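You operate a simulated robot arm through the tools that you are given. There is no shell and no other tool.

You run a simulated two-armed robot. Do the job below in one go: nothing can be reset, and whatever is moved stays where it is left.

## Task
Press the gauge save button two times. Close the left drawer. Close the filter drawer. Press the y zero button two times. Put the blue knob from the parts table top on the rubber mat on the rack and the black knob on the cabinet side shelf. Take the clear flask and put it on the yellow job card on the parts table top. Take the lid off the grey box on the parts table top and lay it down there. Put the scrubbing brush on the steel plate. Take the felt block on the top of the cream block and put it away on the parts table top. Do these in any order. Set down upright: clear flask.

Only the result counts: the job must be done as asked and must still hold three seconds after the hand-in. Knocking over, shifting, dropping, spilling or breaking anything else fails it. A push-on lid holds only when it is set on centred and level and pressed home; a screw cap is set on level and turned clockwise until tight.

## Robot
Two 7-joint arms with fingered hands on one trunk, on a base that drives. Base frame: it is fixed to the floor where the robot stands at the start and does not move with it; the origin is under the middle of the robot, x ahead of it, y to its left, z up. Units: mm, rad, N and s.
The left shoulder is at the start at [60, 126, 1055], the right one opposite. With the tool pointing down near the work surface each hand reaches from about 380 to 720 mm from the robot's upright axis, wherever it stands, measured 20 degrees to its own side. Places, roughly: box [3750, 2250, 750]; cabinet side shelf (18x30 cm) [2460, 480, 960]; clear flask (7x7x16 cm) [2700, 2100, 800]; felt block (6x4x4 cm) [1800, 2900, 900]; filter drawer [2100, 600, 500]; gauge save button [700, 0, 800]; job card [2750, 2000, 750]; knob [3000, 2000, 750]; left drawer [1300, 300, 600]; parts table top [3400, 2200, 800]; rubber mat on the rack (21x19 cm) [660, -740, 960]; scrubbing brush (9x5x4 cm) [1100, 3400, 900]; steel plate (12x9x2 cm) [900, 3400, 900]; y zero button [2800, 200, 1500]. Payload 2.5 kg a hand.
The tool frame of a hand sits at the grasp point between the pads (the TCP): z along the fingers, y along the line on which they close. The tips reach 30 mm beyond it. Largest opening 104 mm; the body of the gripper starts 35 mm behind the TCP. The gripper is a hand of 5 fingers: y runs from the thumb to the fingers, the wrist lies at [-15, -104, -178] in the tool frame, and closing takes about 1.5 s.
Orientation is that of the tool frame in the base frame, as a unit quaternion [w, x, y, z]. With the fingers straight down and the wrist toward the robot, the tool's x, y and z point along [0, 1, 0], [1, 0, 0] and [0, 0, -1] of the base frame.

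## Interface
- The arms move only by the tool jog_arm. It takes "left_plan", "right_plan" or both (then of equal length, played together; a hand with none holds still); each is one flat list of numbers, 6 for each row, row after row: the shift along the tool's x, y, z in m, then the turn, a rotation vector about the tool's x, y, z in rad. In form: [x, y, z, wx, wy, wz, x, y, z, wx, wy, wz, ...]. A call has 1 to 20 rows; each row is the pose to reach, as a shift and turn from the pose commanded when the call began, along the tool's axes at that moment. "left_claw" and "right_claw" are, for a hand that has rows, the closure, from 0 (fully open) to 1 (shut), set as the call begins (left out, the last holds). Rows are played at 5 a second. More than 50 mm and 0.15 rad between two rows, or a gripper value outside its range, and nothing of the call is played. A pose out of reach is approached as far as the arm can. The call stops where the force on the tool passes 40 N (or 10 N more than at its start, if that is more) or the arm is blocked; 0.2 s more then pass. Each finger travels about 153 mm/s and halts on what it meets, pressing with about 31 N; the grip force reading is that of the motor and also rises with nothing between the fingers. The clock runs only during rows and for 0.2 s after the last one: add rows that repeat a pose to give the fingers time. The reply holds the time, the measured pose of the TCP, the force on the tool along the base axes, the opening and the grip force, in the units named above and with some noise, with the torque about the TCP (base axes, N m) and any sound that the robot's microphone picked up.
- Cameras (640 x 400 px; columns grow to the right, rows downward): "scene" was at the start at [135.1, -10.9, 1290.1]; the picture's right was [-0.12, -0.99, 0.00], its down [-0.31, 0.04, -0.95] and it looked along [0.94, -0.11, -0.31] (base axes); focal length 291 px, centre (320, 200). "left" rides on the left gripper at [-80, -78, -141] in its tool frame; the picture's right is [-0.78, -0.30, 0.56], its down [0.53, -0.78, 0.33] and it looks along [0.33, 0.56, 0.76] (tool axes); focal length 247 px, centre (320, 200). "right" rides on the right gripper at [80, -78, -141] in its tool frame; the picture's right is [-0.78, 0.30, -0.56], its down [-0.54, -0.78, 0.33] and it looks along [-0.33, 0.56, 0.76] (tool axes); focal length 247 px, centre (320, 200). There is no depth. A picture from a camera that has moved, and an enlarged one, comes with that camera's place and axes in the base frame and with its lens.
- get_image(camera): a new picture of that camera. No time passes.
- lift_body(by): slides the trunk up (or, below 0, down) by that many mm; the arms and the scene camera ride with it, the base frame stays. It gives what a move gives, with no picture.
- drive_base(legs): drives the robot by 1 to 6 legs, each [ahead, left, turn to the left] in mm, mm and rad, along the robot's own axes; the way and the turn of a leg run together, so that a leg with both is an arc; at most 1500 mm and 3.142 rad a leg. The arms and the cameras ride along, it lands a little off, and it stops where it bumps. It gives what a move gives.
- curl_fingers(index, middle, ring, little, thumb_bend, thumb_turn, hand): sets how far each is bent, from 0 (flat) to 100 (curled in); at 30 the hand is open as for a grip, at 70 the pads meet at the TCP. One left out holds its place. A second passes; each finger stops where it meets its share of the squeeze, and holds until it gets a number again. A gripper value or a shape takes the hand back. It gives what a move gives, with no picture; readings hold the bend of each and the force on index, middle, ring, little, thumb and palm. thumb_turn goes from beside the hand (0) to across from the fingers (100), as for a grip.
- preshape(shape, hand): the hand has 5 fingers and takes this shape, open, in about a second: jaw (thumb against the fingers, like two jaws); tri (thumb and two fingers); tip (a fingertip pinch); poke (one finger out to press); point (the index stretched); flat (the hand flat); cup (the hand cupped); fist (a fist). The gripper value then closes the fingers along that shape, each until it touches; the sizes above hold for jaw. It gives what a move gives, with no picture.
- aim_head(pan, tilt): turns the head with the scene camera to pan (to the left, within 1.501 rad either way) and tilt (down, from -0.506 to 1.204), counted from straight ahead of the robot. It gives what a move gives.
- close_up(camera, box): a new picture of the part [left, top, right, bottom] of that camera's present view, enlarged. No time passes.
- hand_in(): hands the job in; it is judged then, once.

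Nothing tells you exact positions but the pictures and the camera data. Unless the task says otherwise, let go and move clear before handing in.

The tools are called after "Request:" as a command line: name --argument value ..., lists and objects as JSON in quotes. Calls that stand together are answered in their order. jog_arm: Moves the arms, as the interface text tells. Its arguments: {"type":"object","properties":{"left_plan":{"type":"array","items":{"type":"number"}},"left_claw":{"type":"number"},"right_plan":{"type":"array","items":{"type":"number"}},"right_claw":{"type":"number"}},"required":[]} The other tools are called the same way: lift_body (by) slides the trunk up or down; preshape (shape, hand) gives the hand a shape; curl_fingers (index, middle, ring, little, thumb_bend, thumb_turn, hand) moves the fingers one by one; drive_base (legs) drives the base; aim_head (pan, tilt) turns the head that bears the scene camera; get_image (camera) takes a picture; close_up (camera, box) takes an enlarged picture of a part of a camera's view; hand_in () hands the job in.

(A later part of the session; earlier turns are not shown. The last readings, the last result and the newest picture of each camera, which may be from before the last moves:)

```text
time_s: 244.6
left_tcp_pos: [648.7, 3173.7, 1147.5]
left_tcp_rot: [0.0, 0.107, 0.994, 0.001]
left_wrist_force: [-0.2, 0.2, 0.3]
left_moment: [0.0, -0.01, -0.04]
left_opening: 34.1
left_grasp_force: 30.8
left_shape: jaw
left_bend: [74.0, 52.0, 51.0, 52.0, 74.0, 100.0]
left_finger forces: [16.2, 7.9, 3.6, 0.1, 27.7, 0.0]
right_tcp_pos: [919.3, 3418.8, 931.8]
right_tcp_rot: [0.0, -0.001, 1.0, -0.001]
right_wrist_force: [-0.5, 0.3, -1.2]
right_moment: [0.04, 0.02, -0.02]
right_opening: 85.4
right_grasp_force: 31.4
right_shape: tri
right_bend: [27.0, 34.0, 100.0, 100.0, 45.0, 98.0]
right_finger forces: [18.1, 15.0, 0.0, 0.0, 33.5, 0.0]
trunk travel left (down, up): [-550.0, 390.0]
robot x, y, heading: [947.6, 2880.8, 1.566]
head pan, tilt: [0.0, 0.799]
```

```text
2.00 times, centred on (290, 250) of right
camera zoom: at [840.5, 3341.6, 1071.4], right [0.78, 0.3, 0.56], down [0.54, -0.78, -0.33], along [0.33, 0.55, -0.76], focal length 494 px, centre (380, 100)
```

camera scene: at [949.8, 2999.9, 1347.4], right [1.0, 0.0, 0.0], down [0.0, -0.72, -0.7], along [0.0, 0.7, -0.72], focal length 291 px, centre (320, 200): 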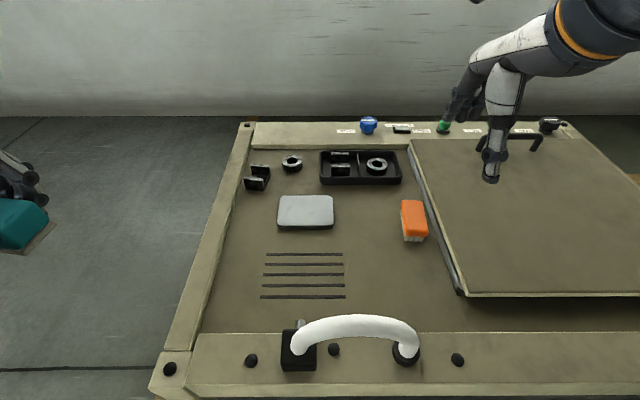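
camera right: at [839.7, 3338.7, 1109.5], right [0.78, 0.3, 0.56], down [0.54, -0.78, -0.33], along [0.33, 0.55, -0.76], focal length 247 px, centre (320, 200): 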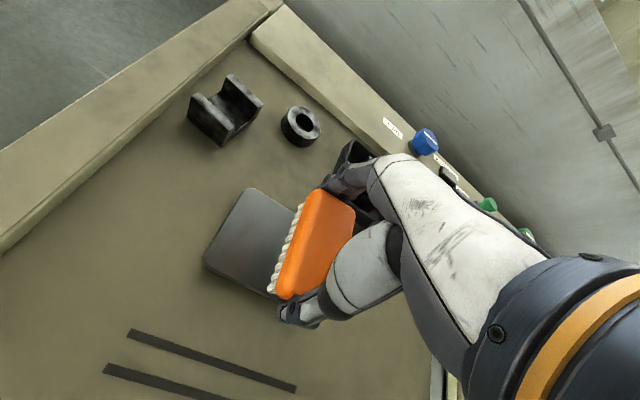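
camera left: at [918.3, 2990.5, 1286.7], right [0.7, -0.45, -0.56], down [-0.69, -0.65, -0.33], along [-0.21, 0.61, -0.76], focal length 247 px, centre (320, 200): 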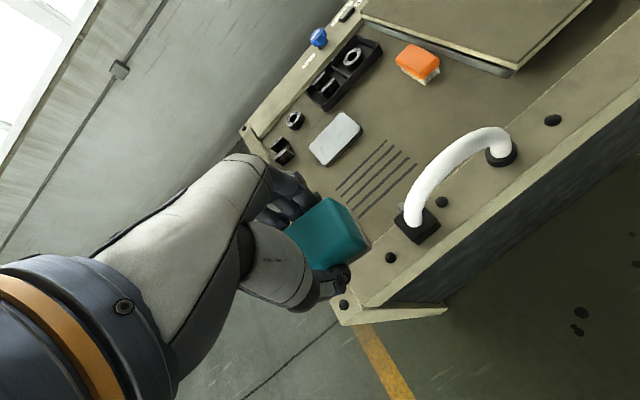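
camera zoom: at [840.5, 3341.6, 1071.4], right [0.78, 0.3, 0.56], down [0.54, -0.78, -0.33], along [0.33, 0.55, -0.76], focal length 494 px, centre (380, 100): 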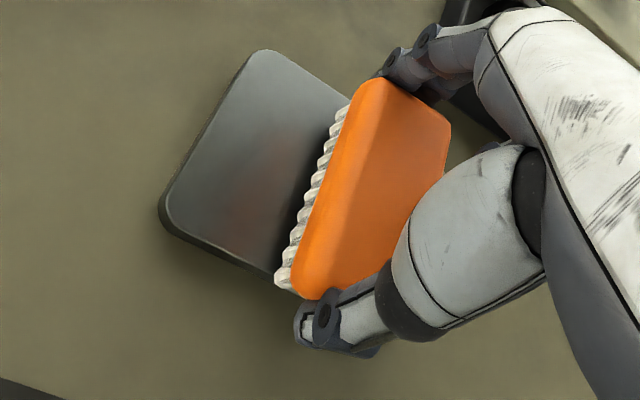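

Request:
jog_arm --right_plan '[0, 0.001, 0.0015, 0, 0, 0, 0, 0.001, 0.003, 0, 0, 0]'

Request:
jog_arm --right_plan '[0, 0, 0.0015, 0, 0, 0, 0, 0, 0.003, 0, 0, 0]'

```text
time_s: 245.2
left_tcp_pos: [647.7, 3175.2, 1147.5]
left_tcp_rot: [0.0, 0.107, 0.994, -0.001]
left_wrist_force: [0.5, 0.0, -0.6]
left_moment: [0.0, -0.03, -0.02]
left_opening: 34.5
left_grasp_force: 31.5
left_shape: jaw
left_bend: [74.0, 52.0, 51.0, 52.0, 74.0, 100.0]
left_finger forces: [16.2, 7.9, 3.7, 0.1, 27.7, 0.1]
right_tcp_pos: [918.7, 3420.2, 926.8]
right_tcp_rot: [0.0, -0.001, 1.0, -0.002]
right_wrist_force: [0.3, 0.9, -0.7]
right_moment: [-0.02, 0.03, 0.0]
right_opening: 85.3
right_grasp_force: 31.0
right_shape: tri
right_bend: [27.0, 34.0, 100.0, 100.0, 45.0, 98.0]
right_finger forces: [18.1, 15.0, 0.0, 0.0, 33.4, 0.0]
trunk travel left (down, up): [-550.0, 390.0]
robot x, y, heading: [946.6, 2877.2, 1.57]
head pan, tilt: [0.0, 0.799]
```

```text
time_s: 245.8
left_tcp_pos: [648.6, 3174.9, 1148.0]
left_tcp_rot: [0.001, 0.108, 0.994, 0.0]
left_wrist_force: [-0.4, 0.0, -0.4]
left_moment: [-0.01, 0.03, 0.02]
left_opening: 34.2
left_grasp_force: 31.3
left_shape: jaw
left_bend: [74.0, 52.0, 51.0, 52.0, 74.0, 100.0]
left_finger forces: [16.2, 7.8, 3.7, 0.0, 27.7, 0.1]
right_tcp_pos: [920.5, 3420.4, 924.1]
right_tcp_rot: [0.0, 0.0, 1.0, -0.002]
right_wrist_force: [0.3, -0.7, 0.0]
right_moment: [0.01, 0.06, 0.03]
right_opening: 85.9
right_grasp_force: 31.7
right_shape: tri
right_bend: [27.0, 34.0, 100.0, 100.0, 45.0, 98.0]
right_finger forces: [18.0, 15.0, 0.0, 0.0, 33.5, 0.0]
trunk travel left (down, up): [-550.0, 390.0]
robot x, y, heading: [946.3, 2877.8, 1.573]
head pan, tilt: [0.0, 0.799]
```

Request:
jog_arm --right_plan '[0, 0, 0.0015, 0, 0, 0, 0, 0, 0.003, 0, 0, 0]'

Request:
close_up --camera "scene" --box '[240, 150, 370, 250]'

```text
time_s: 246.4
left_tcp_pos: [648.9, 3174.8, 1149.5]
left_tcp_rot: [0.0, 0.107, 0.994, 0.0]
left_wrist_force: [-0.1, 0.0, -0.1]
left_moment: [0.0, 0.01, 0.03]
left_opening: 34.1
left_grasp_force: 30.9
left_shape: jaw
left_bend: [74.0, 52.0, 51.0, 52.0, 74.0, 100.0]
left_finger forces: [16.3, 7.8, 3.6, 0.0, 27.8, 0.1]
right_tcp_pos: [919.4, 3420.7, 922.0]
right_tcp_rot: [0.0, -0.001, 1.0, -0.001]
right_wrist_force: [0.3, 0.9, 1.3]
right_moment: [0.14, 0.01, 0.03]
right_opening: 85.6
right_grasp_force: 31.1
right_shape: tri
right_bend: [27.0, 34.0, 100.0, 100.0, 45.0, 98.0]
right_finger forces: [18.0, 15.1, 0.1, 0.0, 33.7, 0.0]
trunk travel left (down, up): [-550.0, 390.0]
robot x, y, heading: [947.2, 2877.6, 1.572]
head pan, tilt: [0.0, 0.799]
```

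```text
4.00 times, centred on (305, 200) of scene
camera zoom: at [949.8, 2999.7, 1347.4], right [1.0, 0.0, 0.0], down [0.0, -0.72, -0.7], along [0.0, 0.7, -0.72], focal length 1163 px, centre (380, 200)
```

zoom: 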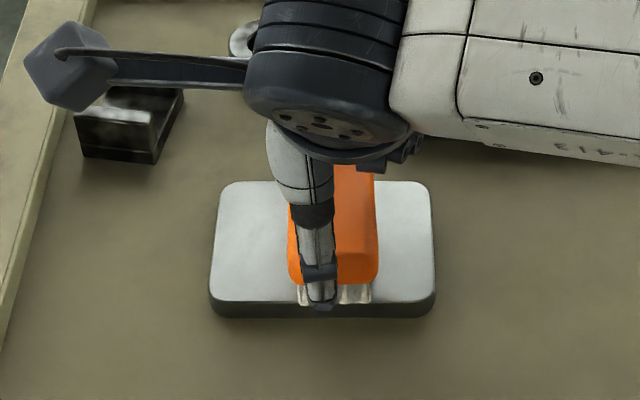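

The bristles have touched the plate. I'll shift 1.5 mm back, settle 1 mm, and open.

Request:
jog_arm --right_plan '[0, 0.0015, 0, 0, 0, 0, 0, 0.0015, 0.001, 0, 0, 0]'

Request:
jog_arm --right_plan '[0, 0, 0, 0, 0, 0, 0, 0, 0, 0, 0, 0, 0, 0, 0, 0, 0, 0, 0, 0, 0, 0, 0, 0, 0, 0, 0, 0, 0, 0, 0, 0, 0, 0, 0, 0]' --right_claw 0

Request:
jog_arm --right_plan '[0, 0, -0.02, 0, 0, 0, 0, 0, -0.06, 0, 0, 0, 0, 0, -0.1, 0, 0, 0, 0, 0, -0.15, 0, 0, 0, 0, 0, -0.2, 0, 0, 0, 0, 0, -0.25, 0, 0, 0]'

Request:
close_up --camera "scene" --box '[230, 130, 390, 250]'

Request:
get_image --camera "right"

```text
time_s: 247.0
left_tcp_pos: [648.3, 3173.8, 1148.3]
left_tcp_rot: [0.0, 0.108, 0.994, 0.0]
left_wrist_force: [-0.5, 0.1, -0.1]
left_moment: [0.0, 0.02, 0.01]
left_opening: 34.2
left_grasp_force: 30.8
left_shape: jaw
left_bend: [74.0, 52.0, 51.0, 52.0, 74.0, 100.0]
left_finger forces: [16.2, 7.8, 3.6, 0.0, 27.7, 0.0]
right_tcp_pos: [920.3, 3422.5, 921.4]
right_tcp_rot: [-0.002, -0.002, 1.0, 0.0]
right_wrist_force: [-0.2, -0.3, 5.3]
right_moment: [0.21, -0.01, -0.02]
right_opening: 85.4
right_grasp_force: 31.1
right_shape: tri
right_bend: [27.0, 33.0, 100.0, 100.0, 45.0, 98.0]
right_finger forces: [17.3, 15.1, 0.0, 0.0, 34.1, 0.0]
trunk travel left (down, up): [-550.0, 390.0]
robot x, y, heading: [943.8, 2876.8, 1.567]
head pan, tilt: [0.0, 0.799]
```

```text
time_s: 248.4
left_tcp_pos: [647.8, 3174.7, 1146.5]
left_tcp_rot: [0.0, 0.107, 0.994, -0.001]
left_wrist_force: [-0.2, -1.2, -0.1]
left_moment: [-0.02, -0.01, -0.01]
left_opening: 34.0
left_grasp_force: 30.7
left_shape: jaw
left_bend: [74.0, 52.0, 51.0, 52.0, 74.0, 100.0]
left_finger forces: [16.2, 7.9, 3.6, 0.1, 27.8, 0.1]
right_tcp_pos: [920.6, 3421.3, 920.8]
right_tcp_rot: [0.0, -0.001, 1.0, -0.002]
right_wrist_force: [-0.6, -0.4, 0.2]
right_moment: [0.04, -0.03, 0.02]
right_opening: 103.6
right_grasp_force: 0.0
right_shape: tri
right_bend: [29.0, 30.0, 99.0, 99.0, 30.0, 98.0]
right_finger forces: [0.2, 0.0, 0.0, 0.0, 0.3, 0.0]
trunk travel left (down, up): [-550.0, 390.0]
robot x, y, heading: [948.0, 2878.0, 1.567]
head pan, tilt: [0.0, 0.799]
```

```text
time_s: 249.8
left_tcp_pos: [648.2, 3173.8, 1148.2]
left_tcp_rot: [0.0, 0.107, 0.994, 0.0]
left_wrist_force: [0.3, -0.4, -0.1]
left_moment: [0.02, 0.03, -0.03]
left_opening: 34.2
left_grasp_force: 31.3
left_shape: jaw
left_bend: [74.0, 52.0, 51.0, 52.0, 74.0, 100.0]
left_finger forces: [16.2, 7.9, 3.6, 0.0, 27.7, 0.0]
right_tcp_pos: [920.3, 3421.2, 1170.8]
right_tcp_rot: [0.0, -0.002, 1.0, -0.001]
right_wrist_force: [-0.7, 0.2, 0.4]
right_moment: [0.01, -0.01, -0.02]
right_opening: 104.1
right_grasp_force: 0.0
right_shape: tri
right_bend: [30.0, 30.0, 99.0, 99.0, 30.0, 98.0]
right_finger forces: [0.0, 0.1, 0.1, 0.0, 0.0, 0.0]
trunk travel left (down, up): [-550.0, 390.0]
robot x, y, heading: [944.0, 2877.7, 1.568]
head pan, tilt: [0.0, 0.799]
```

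```text
3.33 times, centred on (310, 190) of scene
camera zoom: at [949.6, 2999.5, 1347.3], right [1.0, 0.0, 0.0], down [0.0, -0.72, -0.7], along [0.0, 0.7, -0.72], focal length 969 px, centre (353, 233)
```

zoom: 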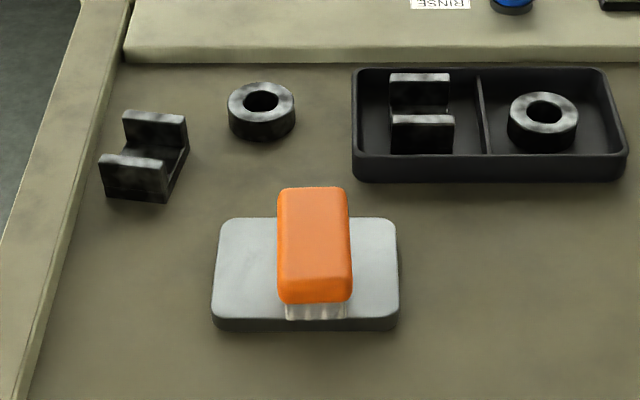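

```text
taken
camera right: at [840.0, 3344.1, 1311.1], right [0.77, 0.3, 0.56], down [0.54, -0.78, -0.33], along [0.33, 0.55, -0.76], focal length 247 px, centre (320, 200)
```

right: 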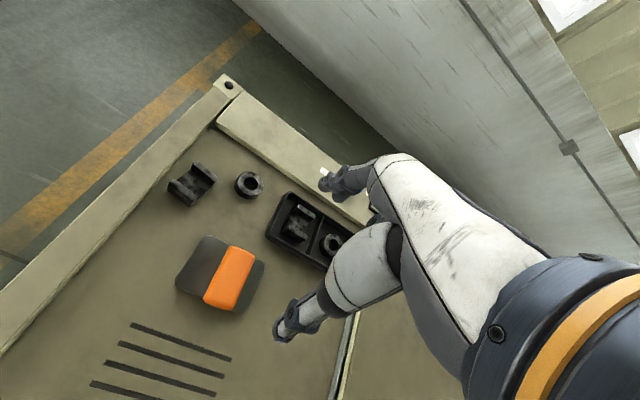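

The brush rests on the steel plate. I'll tuck the right hand back and return to the parts table with the felt block.

Request:
jog_arm --right_plan '[-0.04, -0.0226, 0, 0, 0, 0, -0.08, -0.0452, 0, 0, 0, 0, -0.12, -0.0678, 0, 0, 0, 0, -0.16, -0.0904, 0, 0, 0, 0, -0.199, -0.113, 0, 0, 0, 0]'

Request:
drive_base --legs '[[-1330, 0, 0], [0, -1500, 0], [0, -280, 0]]'

Request:
aim_head --pan 0.0 --tilt 0.7

Request:
get_image --camera "scene"

Request:
get_image --camera "left"

```text
time_s: 251.0
left_tcp_pos: [648.5, 3174.9, 1146.7]
left_tcp_rot: [-0.001, 0.108, 0.994, -0.001]
left_wrist_force: [-0.8, -0.2, -0.5]
left_moment: [0.0, 0.05, 0.01]
left_opening: 34.2
left_grasp_force: 31.3
left_shape: jaw
left_bend: [74.0, 52.0, 51.0, 52.0, 74.0, 100.0]
left_finger forces: [16.1, 8.0, 3.6, 0.0, 27.8, 0.1]
right_tcp_pos: [1123.0, 3309.7, 1169.8]
right_tcp_rot: [0.0, -0.002, 1.0, -0.003]
right_wrist_force: [0.6, -0.3, -0.9]
right_moment: [-0.02, 0.01, 0.03]
right_opening: 103.8
right_grasp_force: 0.1
right_shape: tri
right_bend: [30.0, 30.0, 99.0, 99.0, 30.0, 98.0]
right_finger forces: [0.0, 0.0, 0.1, 0.0, 0.0, 0.0]
trunk travel left (down, up): [-550.0, 390.0]
robot x, y, heading: [950.0, 2881.7, 1.567]
head pan, tilt: [0.0, 0.799]
```

```text
time_s: 266.3
left_tcp_pos: [2413.9, 1809.0, 1147.6]
left_tcp_rot: [-0.002, 0.112, 0.994, 0.0]
left_wrist_force: [0.2, 0.0, 0.0]
left_moment: [-0.01, 0.01, 0.04]
left_opening: 34.3
left_grasp_force: 31.0
left_shape: jaw
left_bend: [74.0, 52.0, 51.0, 52.0, 74.0, 100.0]
left_finger forces: [16.3, 7.8, 3.6, 0.1, 27.7, 0.0]
right_tcp_pos: [2887.8, 1940.5, 1169.5]
right_tcp_rot: [0.0, 0.004, 1.0, -0.002]
right_wrist_force: [0.9, 0.0, -0.1]
right_moment: [0.02, 0.0, 0.02]
right_opening: 103.8
right_grasp_force: 0.1
right_shape: tri
right_bend: [30.0, 30.0, 99.0, 99.0, 30.0, 98.0]
right_finger forces: [0.1, 0.0, 0.0, 0.1, 0.0, 0.0]
trunk travel left (down, up): [-550.0, 390.0]
robot x, y, heading: [2712.2, 1510.5, 1.556]
head pan, tilt: [0.0, 0.799]
```

```text
time_s: 266.9
left_tcp_pos: [2413.6, 1808.7, 1147.7]
left_tcp_rot: [0.0, 0.112, 0.994, 0.0]
left_wrist_force: [-0.1, -0.3, -1.1]
left_moment: [-0.01, 0.0, -0.01]
left_opening: 34.2
left_grasp_force: 31.0
left_shape: jaw
left_bend: [74.0, 52.0, 51.0, 52.0, 74.0, 100.0]
left_finger forces: [16.3, 7.8, 3.6, 0.0, 27.8, 0.0]
right_tcp_pos: [2887.4, 1940.1, 1170.2]
right_tcp_rot: [0.0, 0.003, 1.0, -0.002]
right_wrist_force: [0.3, 0.4, 0.1]
right_moment: [0.01, 0.04, 0.0]
right_opening: 103.9
right_grasp_force: 0.1
right_shape: tri
right_bend: [30.0, 30.0, 99.0, 99.0, 30.0, 98.0]
right_finger forces: [0.1, 0.1, 0.0, 0.1, 0.1, 0.0]
trunk travel left (down, up): [-550.0, 390.0]
robot x, y, heading: [2708.0, 1508.6, 1.56]
head pan, tilt: [0.0, 0.7]
```

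```text
taken
camera scene: at [2714.4, 1635.7, 1355.5], right [1.0, -0.01, 0.0], down [-0.01, -0.64, -0.76], along [0.01, 0.76, -0.64], focal length 291 px, centre (320, 200)
```

scene: 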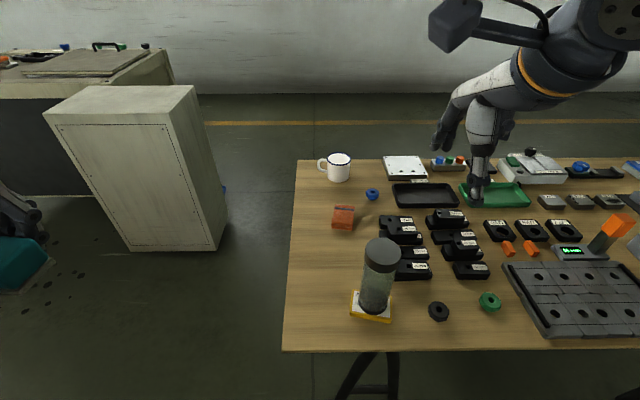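

```text
taken
camera left: at [2475.2, 1714.1, 1287.2], right [0.69, -0.46, -0.56], down [-0.69, -0.64, -0.33], along [-0.2, 0.62, -0.76], focal length 247 px, centre (320, 200)
```

left: 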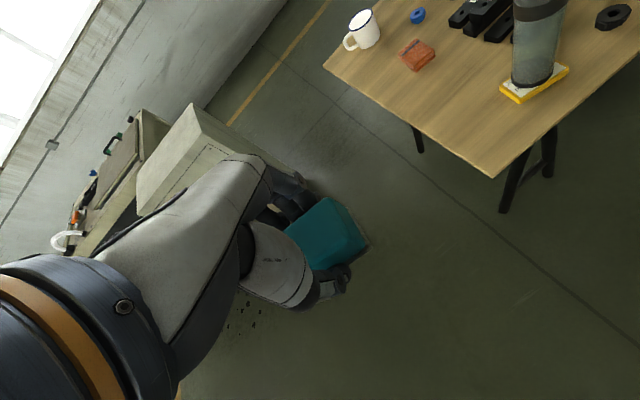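

The table is before me again. I'll move 40 mm ahead and bring the felt block over the free space near the table's left side.

Request:
drive_base --legs '[[40, 0, 0.01]]'

Request:
jog_arm --left_plan '[-0.0206, 0.0328, 0.0, 0, 0, 0, -0.0412, 0.0655, 0.0, 0, 0, 0, -0.0617, 0.0983, 0.01, 0, 0, 0, -0.0823, 0.1311, 0.03, 0, 0, 0, -0.1029, 0.1639, 0.05, 0, 0, 0, -0.1235, 0.1966, 0.075, 0, 0, 0, -0.1441, 0.2294, 0.1, 0, 0, 0, -0.1647, 0.2622, 0.125, 0, 0, 0, -0.1852, 0.295, 0.15, 0, 0, 0, -0.2058, 0.3277, 0.175, 0, 0, 0, -0.2264, 0.3605, 0.198, 0, 0, 0]'

Request:
get_image --camera "scene"

Request:
get_image --camera "left"

```text
time_s: 267.8
left_tcp_pos: [2411.1, 1846.5, 1147.2]
left_tcp_rot: [-0.001, 0.107, 0.994, 0.0]
left_wrist_force: [-0.2, 0.8, -0.1]
left_moment: [0.02, 0.02, 0.0]
left_opening: 34.3
left_grasp_force: 31.4
left_shape: jaw
left_bend: [74.0, 52.0, 51.0, 52.0, 74.0, 100.0]
left_finger forces: [16.2, 7.9, 3.5, 0.0, 27.8, 0.0]
right_tcp_pos: [2884.0, 1981.6, 1168.6]
right_tcp_rot: [0.0, -0.001, 1.0, -0.002]
right_wrist_force: [-0.1, 0.5, 0.2]
right_moment: [0.02, -0.03, 0.03]
right_opening: 103.9
right_grasp_force: 0.0
right_shape: tri
right_bend: [30.0, 30.0, 99.0, 99.0, 30.0, 98.0]
right_finger forces: [0.1, 0.1, 0.0, 0.0, 0.1, 0.0]
trunk travel left (down, up): [-550.0, 390.0]
robot x, y, heading: [2708.9, 1548.3, 1.566]
head pan, tilt: [0.0, 0.7]
```

```text
time_s: 270.2
left_tcp_pos: [2627.8, 2083.4, 986.7]
left_tcp_rot: [0.0, 0.107, 0.994, 0.002]
left_wrist_force: [-0.3, -0.4, -1.1]
left_moment: [0.0, -0.02, 0.0]
left_opening: 34.1
left_grasp_force: 31.6
left_shape: jaw
left_bend: [74.0, 52.0, 51.0, 52.0, 74.0, 100.0]
left_finger forces: [16.7, 7.8, 3.6, 0.0, 27.9, 0.0]
left hand out of reach, approached as far as the arm can: row 9, 10, 11
right_tcp_pos: [2884.6, 1981.1, 1169.9]
right_tcp_rot: [0.0, 0.0, 1.0, -0.002]
right_wrist_force: [-0.5, -0.5, 0.3]
right_moment: [0.02, 0.0, -0.01]
right_opening: 103.9
right_grasp_force: 0.1
right_shape: tri
right_bend: [30.0, 30.0, 99.0, 99.0, 30.0, 98.0]
right_finger forces: [0.0, 0.0, 0.0, 0.0, 0.0, 0.0]
trunk travel left (down, up): [-550.0, 390.0]
robot x, y, heading: [2715.5, 1548.6, 1.57]
head pan, tilt: [0.0, 0.7]
```

```text
taken
camera scene: at [2713.5, 1675.2, 1355.6], right [1.0, 0.0, 0.0], down [0.0, -0.64, -0.77], along [0.0, 0.77, -0.64], focal length 291 px, centre (320, 200)
```

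scene: 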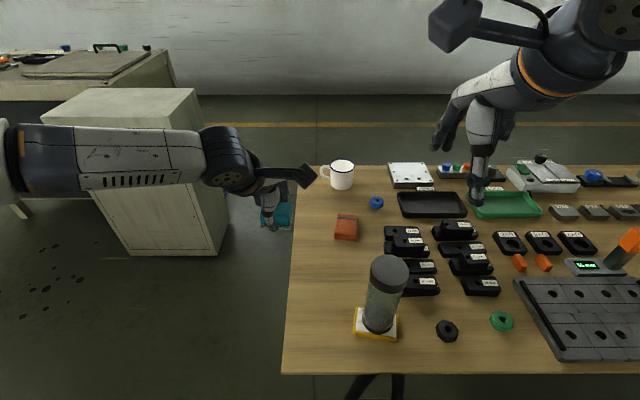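

```text
taken
camera left: at [2689.5, 1988.3, 1127.1], right [0.7, -0.45, -0.56], down [-0.69, -0.64, -0.33], along [-0.21, 0.62, -0.76], focal length 247 px, centre (320, 200)
```

left: 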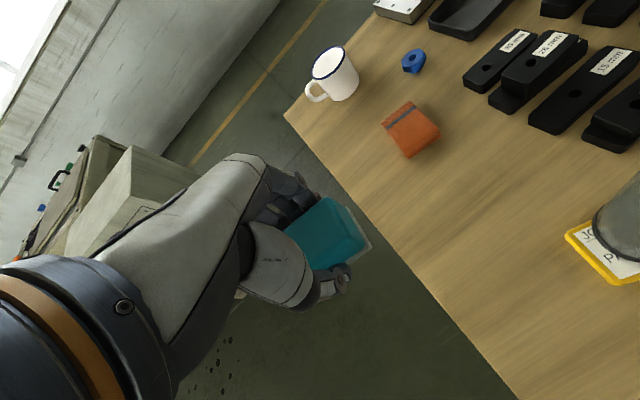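

The left arm ran into a joint limit with the hand still turned. I'll straighten the hand's yaw first and then go on.

Request:
jog_arm --left_plan '[0, 0, 0, 0, 0, -0.07, 0, 0, 0, 0, 0, -0.14, 0, 0, 0, 0, 0, -0.213]'

Request:
jog_arm --left_plan '[-0.03, 0.02, 0.0, 0, 0, 0, -0.06, 0.04, 0.0, 0, 0, 0, -0.085, 0.06, 0.0, 0, 0, 0]'

```text
time_s: 271.0
left_tcp_pos: [2617.7, 2075.6, 992.3]
left_tcp_rot: [0.001, -0.001, 1.0, 0.001]
left_wrist_force: [0.3, -0.3, -0.1]
left_moment: [0.0, 0.03, 0.03]
left_opening: 34.2
left_grasp_force: 31.1
left_shape: jaw
left_bend: [74.0, 52.0, 51.0, 52.0, 74.0, 100.0]
left_finger forces: [16.6, 7.8, 3.6, 0.0, 28.0, 0.0]
left hand out of reach, approached as far as the arm can: row 1, 2, 3
right_tcp_pos: [2883.7, 1981.2, 1170.1]
right_tcp_rot: [-0.001, -0.001, 1.0, -0.001]
right_wrist_force: [0.3, -0.1, 0.3]
right_moment: [0.01, 0.01, -0.03]
right_opening: 104.0
right_grasp_force: 0.0
right_shape: tri
right_bend: [30.0, 30.0, 99.0, 99.0, 30.0, 98.0]
right_finger forces: [0.0, 0.1, 0.0, 0.0, 0.0, 0.0]
trunk travel left (down, up): [-550.0, 390.0]
robot x, y, heading: [2710.0, 1550.9, 1.57]
head pan, tilt: [0.0, 0.7]
```

```text
time_s: 271.8
left_tcp_pos: [2620.2, 2076.2, 1006.0]
left_tcp_rot: [0.0, 0.001, 1.0, 0.0]
left_wrist_force: [-0.4, -0.2, -1.0]
left_moment: [0.0, 0.01, -0.01]
left_opening: 34.0
left_grasp_force: 31.1
left_shape: jaw
left_bend: [74.0, 52.0, 51.0, 52.0, 74.0, 100.0]
left_finger forces: [16.6, 7.7, 3.6, 0.0, 27.9, 0.1]
left hand out of reach, approached as far as the arm can: row 1, 2, 3
right_tcp_pos: [2885.3, 1980.4, 1169.8]
right_tcp_rot: [0.001, 0.0, 1.0, -0.002]
right_wrist_force: [0.8, -0.9, -0.1]
right_moment: [-0.01, -0.01, 0.0]
right_opening: 103.9
right_grasp_force: 0.1
right_shape: tri
right_bend: [30.0, 30.0, 99.0, 99.0, 30.0, 98.0]
right_finger forces: [0.1, 0.0, 0.0, 0.0, 0.0, 0.1]
trunk travel left (down, up): [-550.0, 390.0]
robot x, y, heading: [2709.2, 1551.0, 1.571]
head pan, tilt: [0.0, 0.7]
```

The arm's elbow has swung into an awkward posture. I'll bring the hand back up to its home position to free it.

Request:
jog_arm --left_plan '[0.016, -0.0173, -0.039, 0, 0, 0, 0.032, -0.0347, -0.078, 0, 0, 0, 0.048, -0.052, -0.117, 0, 0, 0, 0.064, -0.0693, -0.157, 0, 0, 0, 0.08, -0.0867, -0.196, 0, 0, 0, 0.096, -0.104, -0.235, 0, 0, 0]'

Request:
aim_head --pan 0.5 --tilt 0.5

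Request:
get_image --camera "scene"

```text
time_s: 273.2
left_tcp_pos: [2523.9, 1973.3, 1233.8]
left_tcp_rot: [0.0, -0.001, 1.0, -0.007]
left_wrist_force: [-0.5, 0.1, -0.4]
left_moment: [-0.01, -0.03, 0.01]
left_opening: 33.9
left_grasp_force: 30.8
left_shape: jaw
left_bend: [74.0, 52.0, 52.0, 52.0, 74.0, 100.0]
left_finger forces: [16.4, 7.7, 3.6, 0.0, 27.7, 0.0]
right_tcp_pos: [2884.4, 1980.5, 1170.1]
right_tcp_rot: [0.0, -0.001, 1.0, -0.002]
right_wrist_force: [-0.7, -0.8, 0.4]
right_moment: [0.0, 0.01, 0.02]
right_opening: 103.8
right_grasp_force: 0.0
right_shape: tri
right_bend: [30.0, 30.0, 99.0, 99.0, 30.0, 98.0]
right_finger forces: [0.0, 0.1, 0.0, 0.0, 0.0, 0.0]
trunk travel left (down, up): [-550.0, 390.0]
robot x, y, heading: [2709.7, 1550.3, 1.566]
head pan, tilt: [0.0, 0.7]
```

```text
time_s: 274.2
left_tcp_pos: [2525.2, 1974.1, 1234.7]
left_tcp_rot: [0.0, 0.001, 1.0, -0.005]
left_wrist_force: [0.1, 0.4, -0.4]
left_moment: [-0.02, 0.0, 0.01]
left_opening: 34.0
left_grasp_force: 31.4
left_shape: jaw
left_bend: [74.0, 52.0, 52.0, 52.0, 74.0, 100.0]
left_finger forces: [16.5, 7.7, 3.6, 0.1, 27.7, 0.0]
right_tcp_pos: [2883.1, 1981.3, 1169.6]
right_tcp_rot: [0.0, -0.001, 1.0, -0.001]
right_wrist_force: [0.2, -0.6, -0.2]
right_moment: [0.03, 0.0, 0.01]
right_opening: 104.0
right_grasp_force: 0.1
right_shape: tri
right_bend: [30.0, 30.0, 99.0, 99.0, 30.0, 98.0]
right_finger forces: [0.0, 0.1, 0.1, 0.0, 0.0, 0.1]
trunk travel left (down, up): [-550.0, 390.0]
robot x, y, heading: [2707.8, 1551.1, 1.571]
head pan, tilt: [0.499, 0.499]
```

```text
taken
camera scene: at [2670.1, 1670.5, 1373.2], right [0.88, 0.47, 0.0], down [0.23, -0.42, -0.88], along [-0.42, 0.77, -0.48], focal length 291 px, centre (320, 200)
```

scene: 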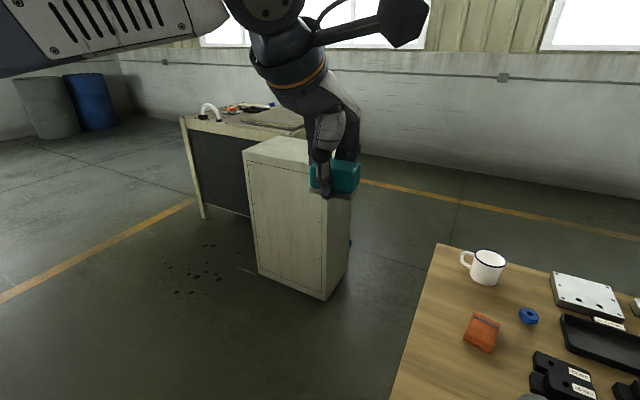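

Posture looks better. Trying again toward the table, staying high first.

Request:
jog_arm --left_plan '[-0.027, 0.025, 0.0, 0, 0, 0, -0.054, 0.05, 0.0, 0, 0, 0, -0.081, 0.075, 0.02, 0, 0, 0, -0.108, 0.1, 0.05, 0, 0, 0, -0.135, 0.125, 0.08, 0, 0, 0, -0.162, 0.15, 0.11, 0, 0, 0, -0.19, 0.176, 0.134, 0, 0, 0]'

Request:
get_image --camera "scene"

```text
time_s: 275.8
left_tcp_pos: [2622.1, 2074.7, 1129.3]
left_tcp_rot: [0.001, 0.0, 1.0, 0.001]
left_wrist_force: [0.4, 0.1, -0.7]
left_moment: [0.02, 0.02, 0.02]
left_opening: 34.4
left_grasp_force: 30.6
left_shape: jaw
left_bend: [74.0, 52.0, 52.0, 52.0, 74.0, 100.0]
left_finger forces: [16.4, 7.6, 3.6, 0.0, 27.7, 0.1]
left hand out of reach, approached as far as the arm can: row 4, 5, 6, 7
right_tcp_pos: [2883.9, 1981.5, 1170.3]
right_tcp_rot: [0.0, -0.001, 1.0, -0.001]
right_wrist_force: [0.5, -0.5, -0.2]
right_moment: [-0.02, 0.01, 0.03]
right_opening: 103.7
right_grasp_force: 0.1
right_shape: tri
right_bend: [30.0, 30.0, 99.0, 99.0, 30.0, 98.0]
right_finger forces: [0.0, 0.0, 0.0, 0.0, 0.0, 0.0]
trunk travel left (down, up): [-550.0, 390.0]
robot x, y, heading: [2708.7, 1546.5, 1.566]
head pan, tilt: [0.499, 0.499]
```

```text
taken
camera scene: at [2669.9, 1670.4, 1373.3], right [0.88, 0.48, 0.0], down [0.23, -0.42, -0.88], along [-0.42, 0.77, -0.48], focal length 291 px, centre (320, 200)
```

scene: 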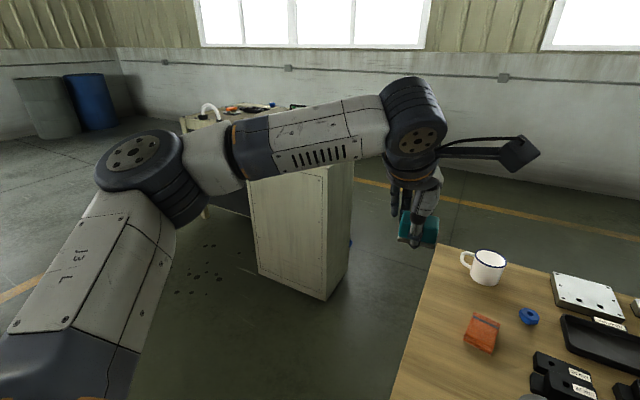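

The arm can't cross further inward in this posture, so I'll use the base instead: driving right and ahead to put the hand over the spot, then lowering.

Request:
drive_base --legs '[[65, -95, 0]]'

Request:
jog_arm --left_plan '[0.005, 0, 0.04, 0, 0, 0, 0.01, 0, 0.08, 0, 0, 0, 0.015, 0, 0.12, 0, 0, 0, 0.02, 0, 0.16, 0, 0, 0, 0.02, 0, 0.2, 0, 0, 0]'

Request:
aim_head --pan 0.2 --tilt 0.75

Request:
get_image --camera "scene"

Request:
get_image --camera "left"

```text
time_s: 277.0
left_tcp_pos: [2715.7, 2139.5, 1129.1]
left_tcp_rot: [0.0, 0.0, 1.0, 0.001]
left_wrist_force: [-0.4, 0.1, -0.9]
left_moment: [-0.02, 0.02, 0.0]
left_opening: 34.3
left_grasp_force: 31.1
left_shape: jaw
left_bend: [74.0, 52.0, 52.0, 52.0, 74.0, 100.0]
left_finger forces: [16.4, 7.7, 3.6, 0.0, 27.8, 0.0]
right_tcp_pos: [2978.9, 2047.2, 1170.4]
right_tcp_rot: [0.0, -0.002, 1.0, -0.001]
right_wrist_force: [0.0, 0.2, -0.4]
right_moment: [-0.02, 0.03, -0.03]
right_opening: 104.1
right_grasp_force: 0.1
right_shape: tri
right_bend: [30.0, 30.0, 99.0, 99.0, 30.0, 98.0]
right_finger forces: [0.0, 0.0, 0.0, 0.1, 0.0, 0.0]
trunk travel left (down, up): [-550.0, 390.0]
robot x, y, heading: [2805.2, 1615.7, 1.569]
head pan, tilt: [0.499, 0.499]
```

```text
time_s: 278.2
left_tcp_pos: [2687.5, 2132.5, 933.7]
left_tcp_rot: [0.001, 0.0, 1.0, 0.001]
left_wrist_force: [0.0, 0.0, 0.3]
left_moment: [-0.02, -0.04, 0.03]
left_opening: 34.0
left_grasp_force: 30.8
left_shape: jaw
left_bend: [74.0, 52.0, 52.0, 52.0, 75.0, 100.0]
left_finger forces: [16.4, 7.5, 3.6, 0.0, 27.6, 0.0]
left hand out of reach, approached as far as the arm can: row 5
right_tcp_pos: [2979.7, 2045.4, 1171.2]
right_tcp_rot: [0.0, -0.001, 1.0, -0.001]
right_wrist_force: [0.2, -0.7, -1.2]
right_moment: [-0.03, 0.0, 0.01]
right_opening: 103.9
right_grasp_force: 0.0
right_shape: tri
right_bend: [30.0, 30.0, 99.0, 99.0, 30.0, 98.0]
right_finger forces: [0.0, 0.1, 0.0, 0.0, 0.1, 0.0]
trunk travel left (down, up): [-550.0, 390.0]
robot x, y, heading: [2808.0, 1617.0, 1.567]
head pan, tilt: [0.499, 0.499]
```

```text
time_s: 279.0
left_tcp_pos: [2688.1, 2132.9, 934.2]
left_tcp_rot: [0.002, 0.001, 1.0, 0.001]
left_wrist_force: [-0.6, -0.3, -1.6]
left_moment: [-0.02, 0.01, -0.03]
left_opening: 34.0
left_grasp_force: 30.7
left_shape: jaw
left_bend: [74.0, 52.0, 52.0, 52.0, 75.0, 100.0]
left_finger forces: [16.4, 7.7, 3.6, 0.0, 27.6, 0.0]
right_tcp_pos: [2978.4, 2045.4, 1169.7]
right_tcp_rot: [0.0, -0.002, 1.0, -0.001]
right_wrist_force: [1.2, -0.6, -0.5]
right_moment: [-0.01, 0.0, 0.0]
right_opening: 103.6
right_grasp_force: 0.1
right_shape: tri
right_bend: [30.0, 30.0, 99.0, 99.0, 30.0, 98.0]
right_finger forces: [0.0, 0.1, 0.0, 0.0, 0.0, 0.0]
trunk travel left (down, up): [-550.0, 390.0]
robot x, y, heading: [2804.9, 1613.0, 1.571]
head pan, tilt: [0.201, 0.75]
```

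```text
taken
camera scene: at [2791.6, 1736.2, 1351.4], right [0.98, 0.2, 0.0], down [0.13, -0.67, -0.73], along [-0.14, 0.72, -0.68], focal length 291 px, centre (320, 200)
```

scene: 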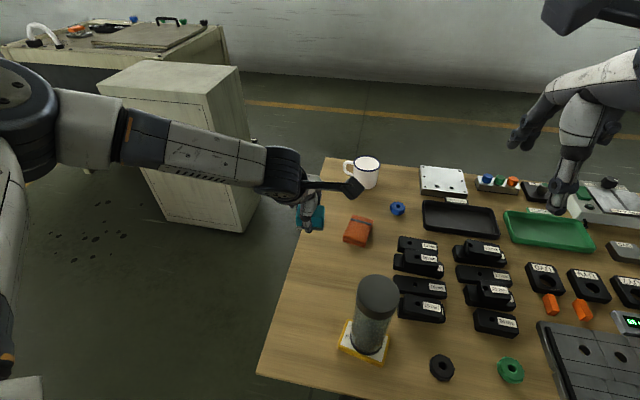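

```text
taken
camera left: at [2767.4, 2054.3, 1074.1], right [0.78, -0.3, -0.56], down [-0.53, -0.78, -0.33], along [-0.33, 0.56, -0.76], focal length 247 px, centre (320, 200)
```

left: 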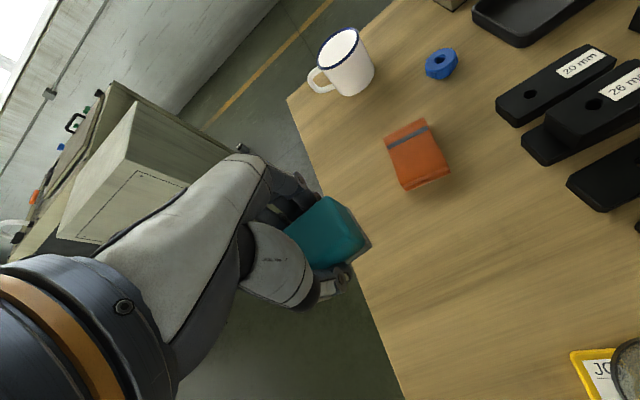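

I'll shift the base 35 mm right so the block is well on the table, and lower it using the trunk.

Request:
drive_base --legs '[[0, -38, 0]]'

Request:
lift_body --by -105

Request:
get_image --camera "scene"

Request:
get_image --camera "left"

```text
time_s: 279.9
left_tcp_pos: [2726.2, 2133.9, 935.1]
left_tcp_rot: [0.0, 0.0, 1.0, 0.001]
left_wrist_force: [0.0, -0.4, -0.5]
left_moment: [0.03, -0.03, -0.02]
left_opening: 33.8
left_grasp_force: 31.2
left_shape: jaw
left_bend: [74.0, 52.0, 52.0, 52.0, 75.0, 100.0]
left_finger forces: [16.4, 7.6, 3.7, 0.0, 27.6, 0.0]
right_tcp_pos: [3017.2, 2046.3, 1170.1]
right_tcp_rot: [-0.001, -0.002, 1.0, -0.001]
right_wrist_force: [0.5, -1.2, -0.4]
right_moment: [0.03, 0.03, -0.03]
right_opening: 103.8
right_grasp_force: 0.0
right_shape: tri
right_bend: [30.0, 30.0, 99.0, 99.0, 30.0, 98.0]
right_finger forces: [0.1, 0.0, 0.0, 0.0, 0.1, 0.1]
trunk travel left (down, up): [-550.0, 390.0]
robot x, y, heading: [2845.9, 1616.1, 1.568]
head pan, tilt: [0.201, 0.75]
```

```text
time_s: 281.2
left_tcp_pos: [2725.8, 2132.2, 828.0]
left_tcp_rot: [0.001, 0.0, 1.0, 0.001]
left_wrist_force: [0.2, -0.2, 0.4]
left_moment: [0.0, 0.03, -0.02]
left_opening: 33.8
left_grasp_force: 30.8
left_shape: jaw
left_bend: [74.0, 52.0, 52.0, 52.0, 75.0, 100.0]
left_finger forces: [16.4, 7.6, 3.5, 0.0, 27.6, 0.0]
right_tcp_pos: [3016.6, 2045.9, 1065.3]
right_tcp_rot: [0.001, -0.002, 1.0, 0.0]
right_wrist_force: [-0.4, 0.1, -0.4]
right_moment: [0.02, -0.03, -0.01]
right_opening: 103.6
right_grasp_force: 0.2
right_shape: tri
right_bend: [30.0, 30.0, 99.0, 99.0, 30.0, 98.0]
right_finger forces: [0.1, 0.1, 0.0, 0.0, 0.0, 0.1]
trunk travel left (down, up): [-445.0, 495.0]
robot x, y, heading: [2846.1, 1614.7, 1.573]
head pan, tilt: [0.201, 0.75]
```

```text
taken
camera scene: at [2829.6, 1736.0, 1246.3], right [0.98, 0.2, 0.0], down [0.13, -0.67, -0.73], along [-0.14, 0.72, -0.68], focal length 291 px, centre (320, 200)
```

scene: 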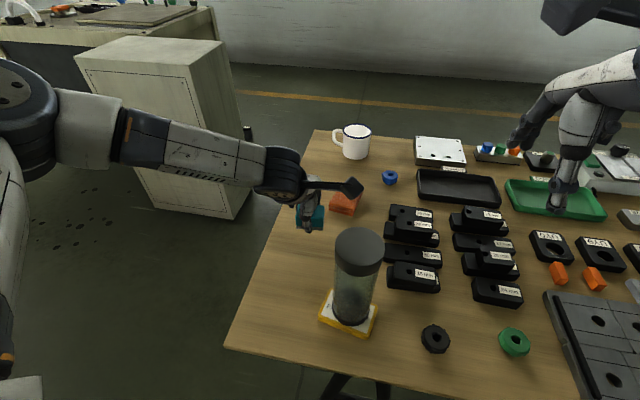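

```text
taken
camera left: at [2805.2, 2054.1, 968.9], right [0.78, -0.3, -0.56], down [-0.53, -0.78, -0.33], along [-0.33, 0.56, -0.76], focal length 247 px, centre (320, 200)
```

left: 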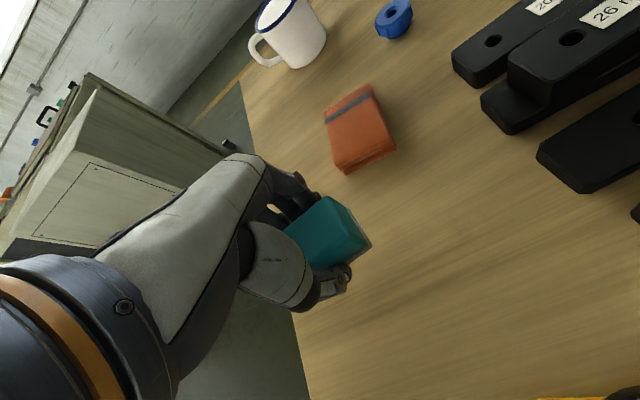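

Clear all round. Lowering the last bit in small trunk steps.

Request:
lift_body --by -15

Request:
lift_body --by -4

Request:
close_up --camera "left" --box '[240, 160, 420, 320]'

```text
time_s: 281.9
left_tcp_pos: [2726.7, 2132.4, 814.3]
left_tcp_rot: [0.001, 0.0, 1.0, 0.001]
left_wrist_force: [0.5, 0.8, -0.5]
left_moment: [-0.05, -0.02, -0.01]
left_opening: 34.1
left_grasp_force: 31.3
left_shape: jaw
left_bend: [74.0, 52.0, 52.0, 52.0, 75.0, 100.0]
left_finger forces: [16.4, 7.6, 3.7, 0.0, 27.6, 0.0]
right_tcp_pos: [3016.6, 2045.8, 1050.8]
right_tcp_rot: [0.0, -0.001, 1.0, -0.001]
right_wrist_force: [1.0, -0.1, -0.2]
right_moment: [0.0, 0.0, -0.01]
right_opening: 103.9
right_grasp_force: 0.1
right_shape: tri
right_bend: [30.0, 30.0, 99.0, 99.0, 30.0, 98.0]
right_finger forces: [0.0, 0.0, 0.0, 0.1, 0.1, 0.0]
trunk travel left (down, up): [-430.0, 510.0]
robot x, y, heading: [2847.0, 1618.1, 1.567]
head pan, tilt: [0.201, 0.75]
```

```text
time_s: 282.4
left_tcp_pos: [2725.2, 2133.6, 811.1]
left_tcp_rot: [0.001, 0.0, 1.0, 0.001]
left_wrist_force: [-0.1, 0.2, -0.5]
left_moment: [0.02, -0.01, -0.01]
left_opening: 33.9
left_grasp_force: 31.3
left_shape: jaw
left_bend: [74.0, 52.0, 52.0, 52.0, 75.0, 100.0]
left_finger forces: [16.4, 7.6, 3.5, 0.0, 27.6, 0.0]
right_tcp_pos: [3015.9, 2045.8, 1046.5]
right_tcp_rot: [0.0, -0.001, 1.0, -0.002]
right_wrist_force: [-0.2, 0.0, -0.8]
right_moment: [-0.03, 0.03, -0.01]
right_opening: 104.0
right_grasp_force: 0.1
right_shape: tri
right_bend: [30.0, 30.0, 99.0, 99.0, 30.0, 98.0]
right_finger forces: [0.1, 0.0, 0.0, 0.0, 0.1, 0.0]
trunk travel left (down, up): [-426.0, 514.0]
robot x, y, heading: [2841.9, 1613.6, 1.574]
head pan, tilt: [0.201, 0.75]
```

```text
2.50 times, centred on (330, 240) of left
camera zoom: at [2805.2, 2054.1, 949.8], right [0.78, -0.3, -0.56], down [-0.53, -0.78, -0.33], along [-0.33, 0.56, -0.76], focal length 617 px, centre (295, 100)
```

zoom: 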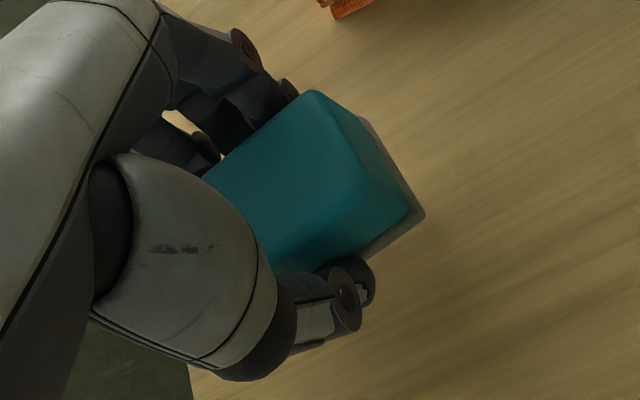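

Request:
lift_body --by -3

Request:
lift_body --by -2

```text
time_s: 282.9
left_tcp_pos: [2725.7, 2133.9, 807.7]
left_tcp_rot: [0.001, -0.001, 1.0, 0.0]
left_wrist_force: [-0.8, 0.0, -1.7]
left_moment: [0.02, -0.02, 0.01]
left_opening: 34.0
left_grasp_force: 31.6
left_shape: jaw
left_bend: [74.0, 52.0, 52.0, 52.0, 75.0, 100.0]
left_finger forces: [16.5, 7.6, 3.6, 0.0, 27.6, 0.1]
right_tcp_pos: [3016.1, 2045.4, 1043.3]
right_tcp_rot: [0.0, -0.001, 1.0, -0.001]
right_wrist_force: [-0.4, -0.5, 0.5]
right_moment: [0.0, -0.01, 0.03]
right_opening: 103.8
right_grasp_force: 0.0
right_shape: tri
right_bend: [30.0, 30.0, 99.0, 99.0, 30.0, 98.0]
right_finger forces: [0.0, 0.1, 0.0, 0.0, 0.1, 0.1]
trunk travel left (down, up): [-423.0, 517.0]
robot x, y, heading: [2844.7, 1618.4, 1.573]
head pan, tilt: [0.201, 0.75]
```

```text
time_s: 283.4
left_tcp_pos: [2725.6, 2133.6, 805.2]
left_tcp_rot: [0.0, 0.0, 1.0, 0.001]
left_wrist_force: [0.5, 0.0, -0.5]
left_moment: [-0.02, 0.04, 0.03]
left_opening: 34.3
left_grasp_force: 31.1
left_shape: jaw
left_bend: [74.0, 52.0, 52.0, 52.0, 75.0, 100.0]
left_finger forces: [16.5, 7.7, 3.7, 0.0, 27.6, 0.0]
right_tcp_pos: [3016.4, 2046.1, 1040.9]
right_tcp_rot: [0.0, -0.002, 1.0, -0.001]
right_wrist_force: [0.3, 0.0, 0.0]
right_moment: [-0.02, 0.01, 0.0]
right_opening: 103.9
right_grasp_force: 0.0
right_shape: tri
right_bend: [30.0, 30.0, 99.0, 99.0, 30.0, 98.0]
right_finger forces: [0.0, 0.1, 0.0, 0.0, 0.0, 0.1]
trunk travel left (down, up): [-421.0, 519.0]
robot x, y, heading: [2845.2, 1611.2, 1.569]
head pan, tilt: [0.201, 0.75]
```

Request:
lift_body --by -2

Request:
lift_body --by -1.5

```text
time_s: 283.9
left_tcp_pos: [2726.3, 2133.5, 804.8]
left_tcp_rot: [0.001, 0.0, 1.0, 0.0]
left_wrist_force: [0.1, -0.4, -1.0]
left_moment: [-0.01, 0.0, -0.01]
left_opening: 33.9
left_grasp_force: 31.1
left_shape: jaw
left_bend: [74.0, 52.0, 52.0, 52.0, 75.0, 100.0]
left_finger forces: [16.3, 7.6, 3.6, 0.1, 27.5, 0.0]
right_tcp_pos: [3016.2, 2046.1, 1038.5]
right_tcp_rot: [0.0, -0.001, 1.0, -0.001]
right_wrist_force: [0.0, -0.2, 0.8]
right_moment: [0.01, 0.01, -0.01]
right_opening: 104.0
right_grasp_force: 0.1
right_shape: tri
right_bend: [30.0, 30.0, 99.0, 99.0, 30.0, 98.0]
right_finger forces: [0.1, 0.0, 0.1, 0.1, 0.0, 0.1]
trunk travel left (down, up): [-419.0, 521.0]
robot x, y, heading: [2844.0, 1611.9, 1.57]
head pan, tilt: [0.201, 0.75]
```

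```text
time_s: 284.4
left_tcp_pos: [2725.7, 2133.0, 801.4]
left_tcp_rot: [0.001, 0.0, 1.0, 0.001]
left_wrist_force: [0.0, -0.1, -1.0]
left_moment: [-0.02, 0.0, 0.02]
left_opening: 33.9
left_grasp_force: 30.8
left_shape: jaw
left_bend: [74.0, 52.0, 52.0, 52.0, 75.0, 100.0]
left_finger forces: [16.4, 7.6, 3.6, 0.0, 27.6, 0.0]
right_tcp_pos: [3017.0, 2046.5, 1038.8]
right_tcp_rot: [-0.001, -0.001, 1.0, -0.001]
right_wrist_force: [-0.9, -0.3, -0.2]
right_moment: [-0.03, -0.02, 0.0]
right_opening: 103.9
right_grasp_force: 0.0
right_shape: tri
right_bend: [30.0, 30.0, 99.0, 99.0, 30.0, 98.0]
right_finger forces: [0.0, 0.0, 0.0, 0.0, 0.1, 0.1]
trunk travel left (down, up): [-418.0, 522.0]
robot x, y, heading: [2840.7, 1613.8, 1.571]
head pan, tilt: [0.201, 0.75]
```

Request:
lift_body --by -2

Request:
lift_body --by -2

Request:
close_up --camera "scene" --box '[260, 150, 380, 260]'

```text
time_s: 285.0
left_tcp_pos: [2724.1, 2133.8, 798.9]
left_tcp_rot: [0.001, -0.001, 1.0, 0.001]
left_wrist_force: [-0.6, -0.1, 0.5]
left_moment: [0.01, 0.0, -0.02]
left_opening: 33.9
left_grasp_force: 30.8
left_shape: jaw
left_bend: [74.0, 52.0, 52.0, 52.0, 75.0, 100.0]
left_finger forces: [16.5, 7.6, 3.7, 0.0, 27.6, 0.0]
right_tcp_pos: [3016.6, 2045.0, 1036.0]
right_tcp_rot: [0.0, -0.002, 1.0, -0.001]
right_wrist_force: [-0.4, -0.1, 1.6]
right_moment: [0.01, 0.01, 0.01]
right_opening: 104.0
right_grasp_force: 0.0
right_shape: tri
right_bend: [30.0, 30.0, 99.0, 99.0, 30.0, 98.0]
right_finger forces: [0.0, 0.0, 0.0, 0.0, 0.0, 0.0]
trunk travel left (down, up): [-416.0, 524.0]
robot x, y, heading: [2844.9, 1614.1, 1.571]
head pan, tilt: [0.201, 0.75]
```

```text
time_s: 285.5
left_tcp_pos: [2725.8, 2133.1, 797.7]
left_tcp_rot: [0.001, 0.0, 1.0, 0.001]
left_wrist_force: [0.5, -0.4, -0.6]
left_moment: [-0.03, 0.01, -0.02]
left_opening: 34.0
left_grasp_force: 30.9
left_shape: jaw
left_bend: [74.0, 52.0, 52.0, 52.0, 75.0, 100.0]
left_finger forces: [16.5, 7.6, 3.6, 0.0, 27.7, 0.0]
right_tcp_pos: [3015.7, 2046.5, 1033.9]
right_tcp_rot: [0.0, -0.002, 1.0, -0.001]
right_wrist_force: [0.2, 0.6, -0.8]
right_moment: [0.02, 0.01, -0.04]
right_opening: 103.8
right_grasp_force: 0.0
right_shape: tri
right_bend: [30.0, 30.0, 99.0, 99.0, 30.0, 98.0]
right_finger forces: [0.0, 0.0, 0.1, 0.0, 0.0, 0.0]
trunk travel left (down, up): [-414.0, 526.0]
robot x, y, heading: [2844.1, 1617.1, 1.568]
head pan, tilt: [0.201, 0.75]
```

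```text
3.64 times, centred on (320, 205) of scene
camera zoom: at [2829.6, 1736.0, 1214.8], right [0.98, 0.2, 0.0], down [0.13, -0.67, -0.73], along [-0.14, 0.72, -0.68], focal length 1057 px, centre (320, 182)
```

zoom: 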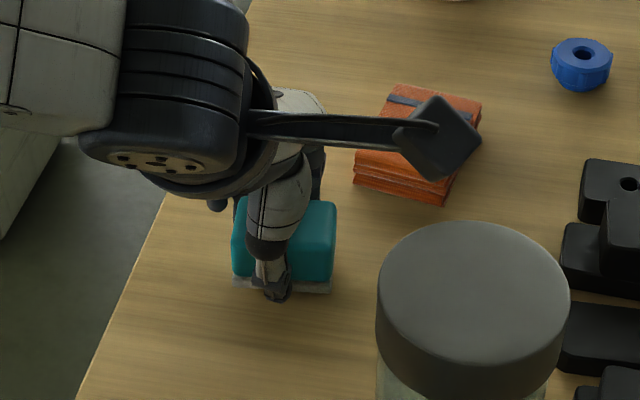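

Request:
lift_body --by -2

Request:
lift_body --by -2

```text
time_s: 286.0
left_tcp_pos: [2725.1, 2133.5, 796.2]
left_tcp_rot: [0.001, 0.0, 1.0, 0.001]
left_wrist_force: [0.2, -0.1, 0.2]
left_moment: [-0.01, 0.01, 0.03]
left_opening: 34.0
left_grasp_force: 30.9
left_shape: jaw
left_bend: [74.0, 52.0, 52.0, 52.0, 75.0, 100.0]
left_finger forces: [16.5, 7.6, 3.6, 0.0, 27.6, 0.1]
right_tcp_pos: [3015.6, 2045.8, 1032.2]
right_tcp_rot: [0.001, -0.001, 1.0, -0.001]
right_wrist_force: [-0.8, 0.2, 0.7]
right_moment: [0.02, 0.02, -0.02]
right_opening: 103.9
right_grasp_force: 0.2
right_shape: tri
right_bend: [30.0, 30.0, 99.0, 99.0, 30.0, 98.0]
right_finger forces: [0.0, 0.1, 0.0, 0.0, 0.0, 0.0]
trunk travel left (down, up): [-412.0, 528.0]
robot x, y, heading: [2841.2, 1617.8, 1.572]
head pan, tilt: [0.201, 0.75]
```

```text
time_s: 286.5
left_tcp_pos: [2726.8, 2133.8, 794.2]
left_tcp_rot: [0.001, 0.0, 1.0, 0.0]
left_wrist_force: [-0.9, 0.5, -0.7]
left_moment: [0.02, 0.01, 0.0]
left_opening: 33.9
left_grasp_force: 31.2
left_shape: jaw
left_bend: [74.0, 52.0, 52.0, 52.0, 75.0, 100.0]
left_finger forces: [16.4, 7.6, 3.6, 0.0, 27.7, 0.1]
right_tcp_pos: [3015.6, 2044.9, 1029.3]
right_tcp_rot: [0.0, -0.002, 1.0, 0.0]
right_wrist_force: [-0.1, 0.5, -0.6]
right_moment: [0.02, -0.01, -0.06]
right_opening: 104.0
right_grasp_force: 0.0
right_shape: tri
right_bend: [30.0, 30.0, 99.0, 99.0, 30.0, 98.0]
right_finger forces: [0.0, 0.0, 0.1, 0.0, 0.0, 0.1]
trunk travel left (down, up): [-410.0, 530.0]
robot x, y, heading: [2842.8, 1617.4, 1.566]
head pan, tilt: [0.201, 0.75]
```

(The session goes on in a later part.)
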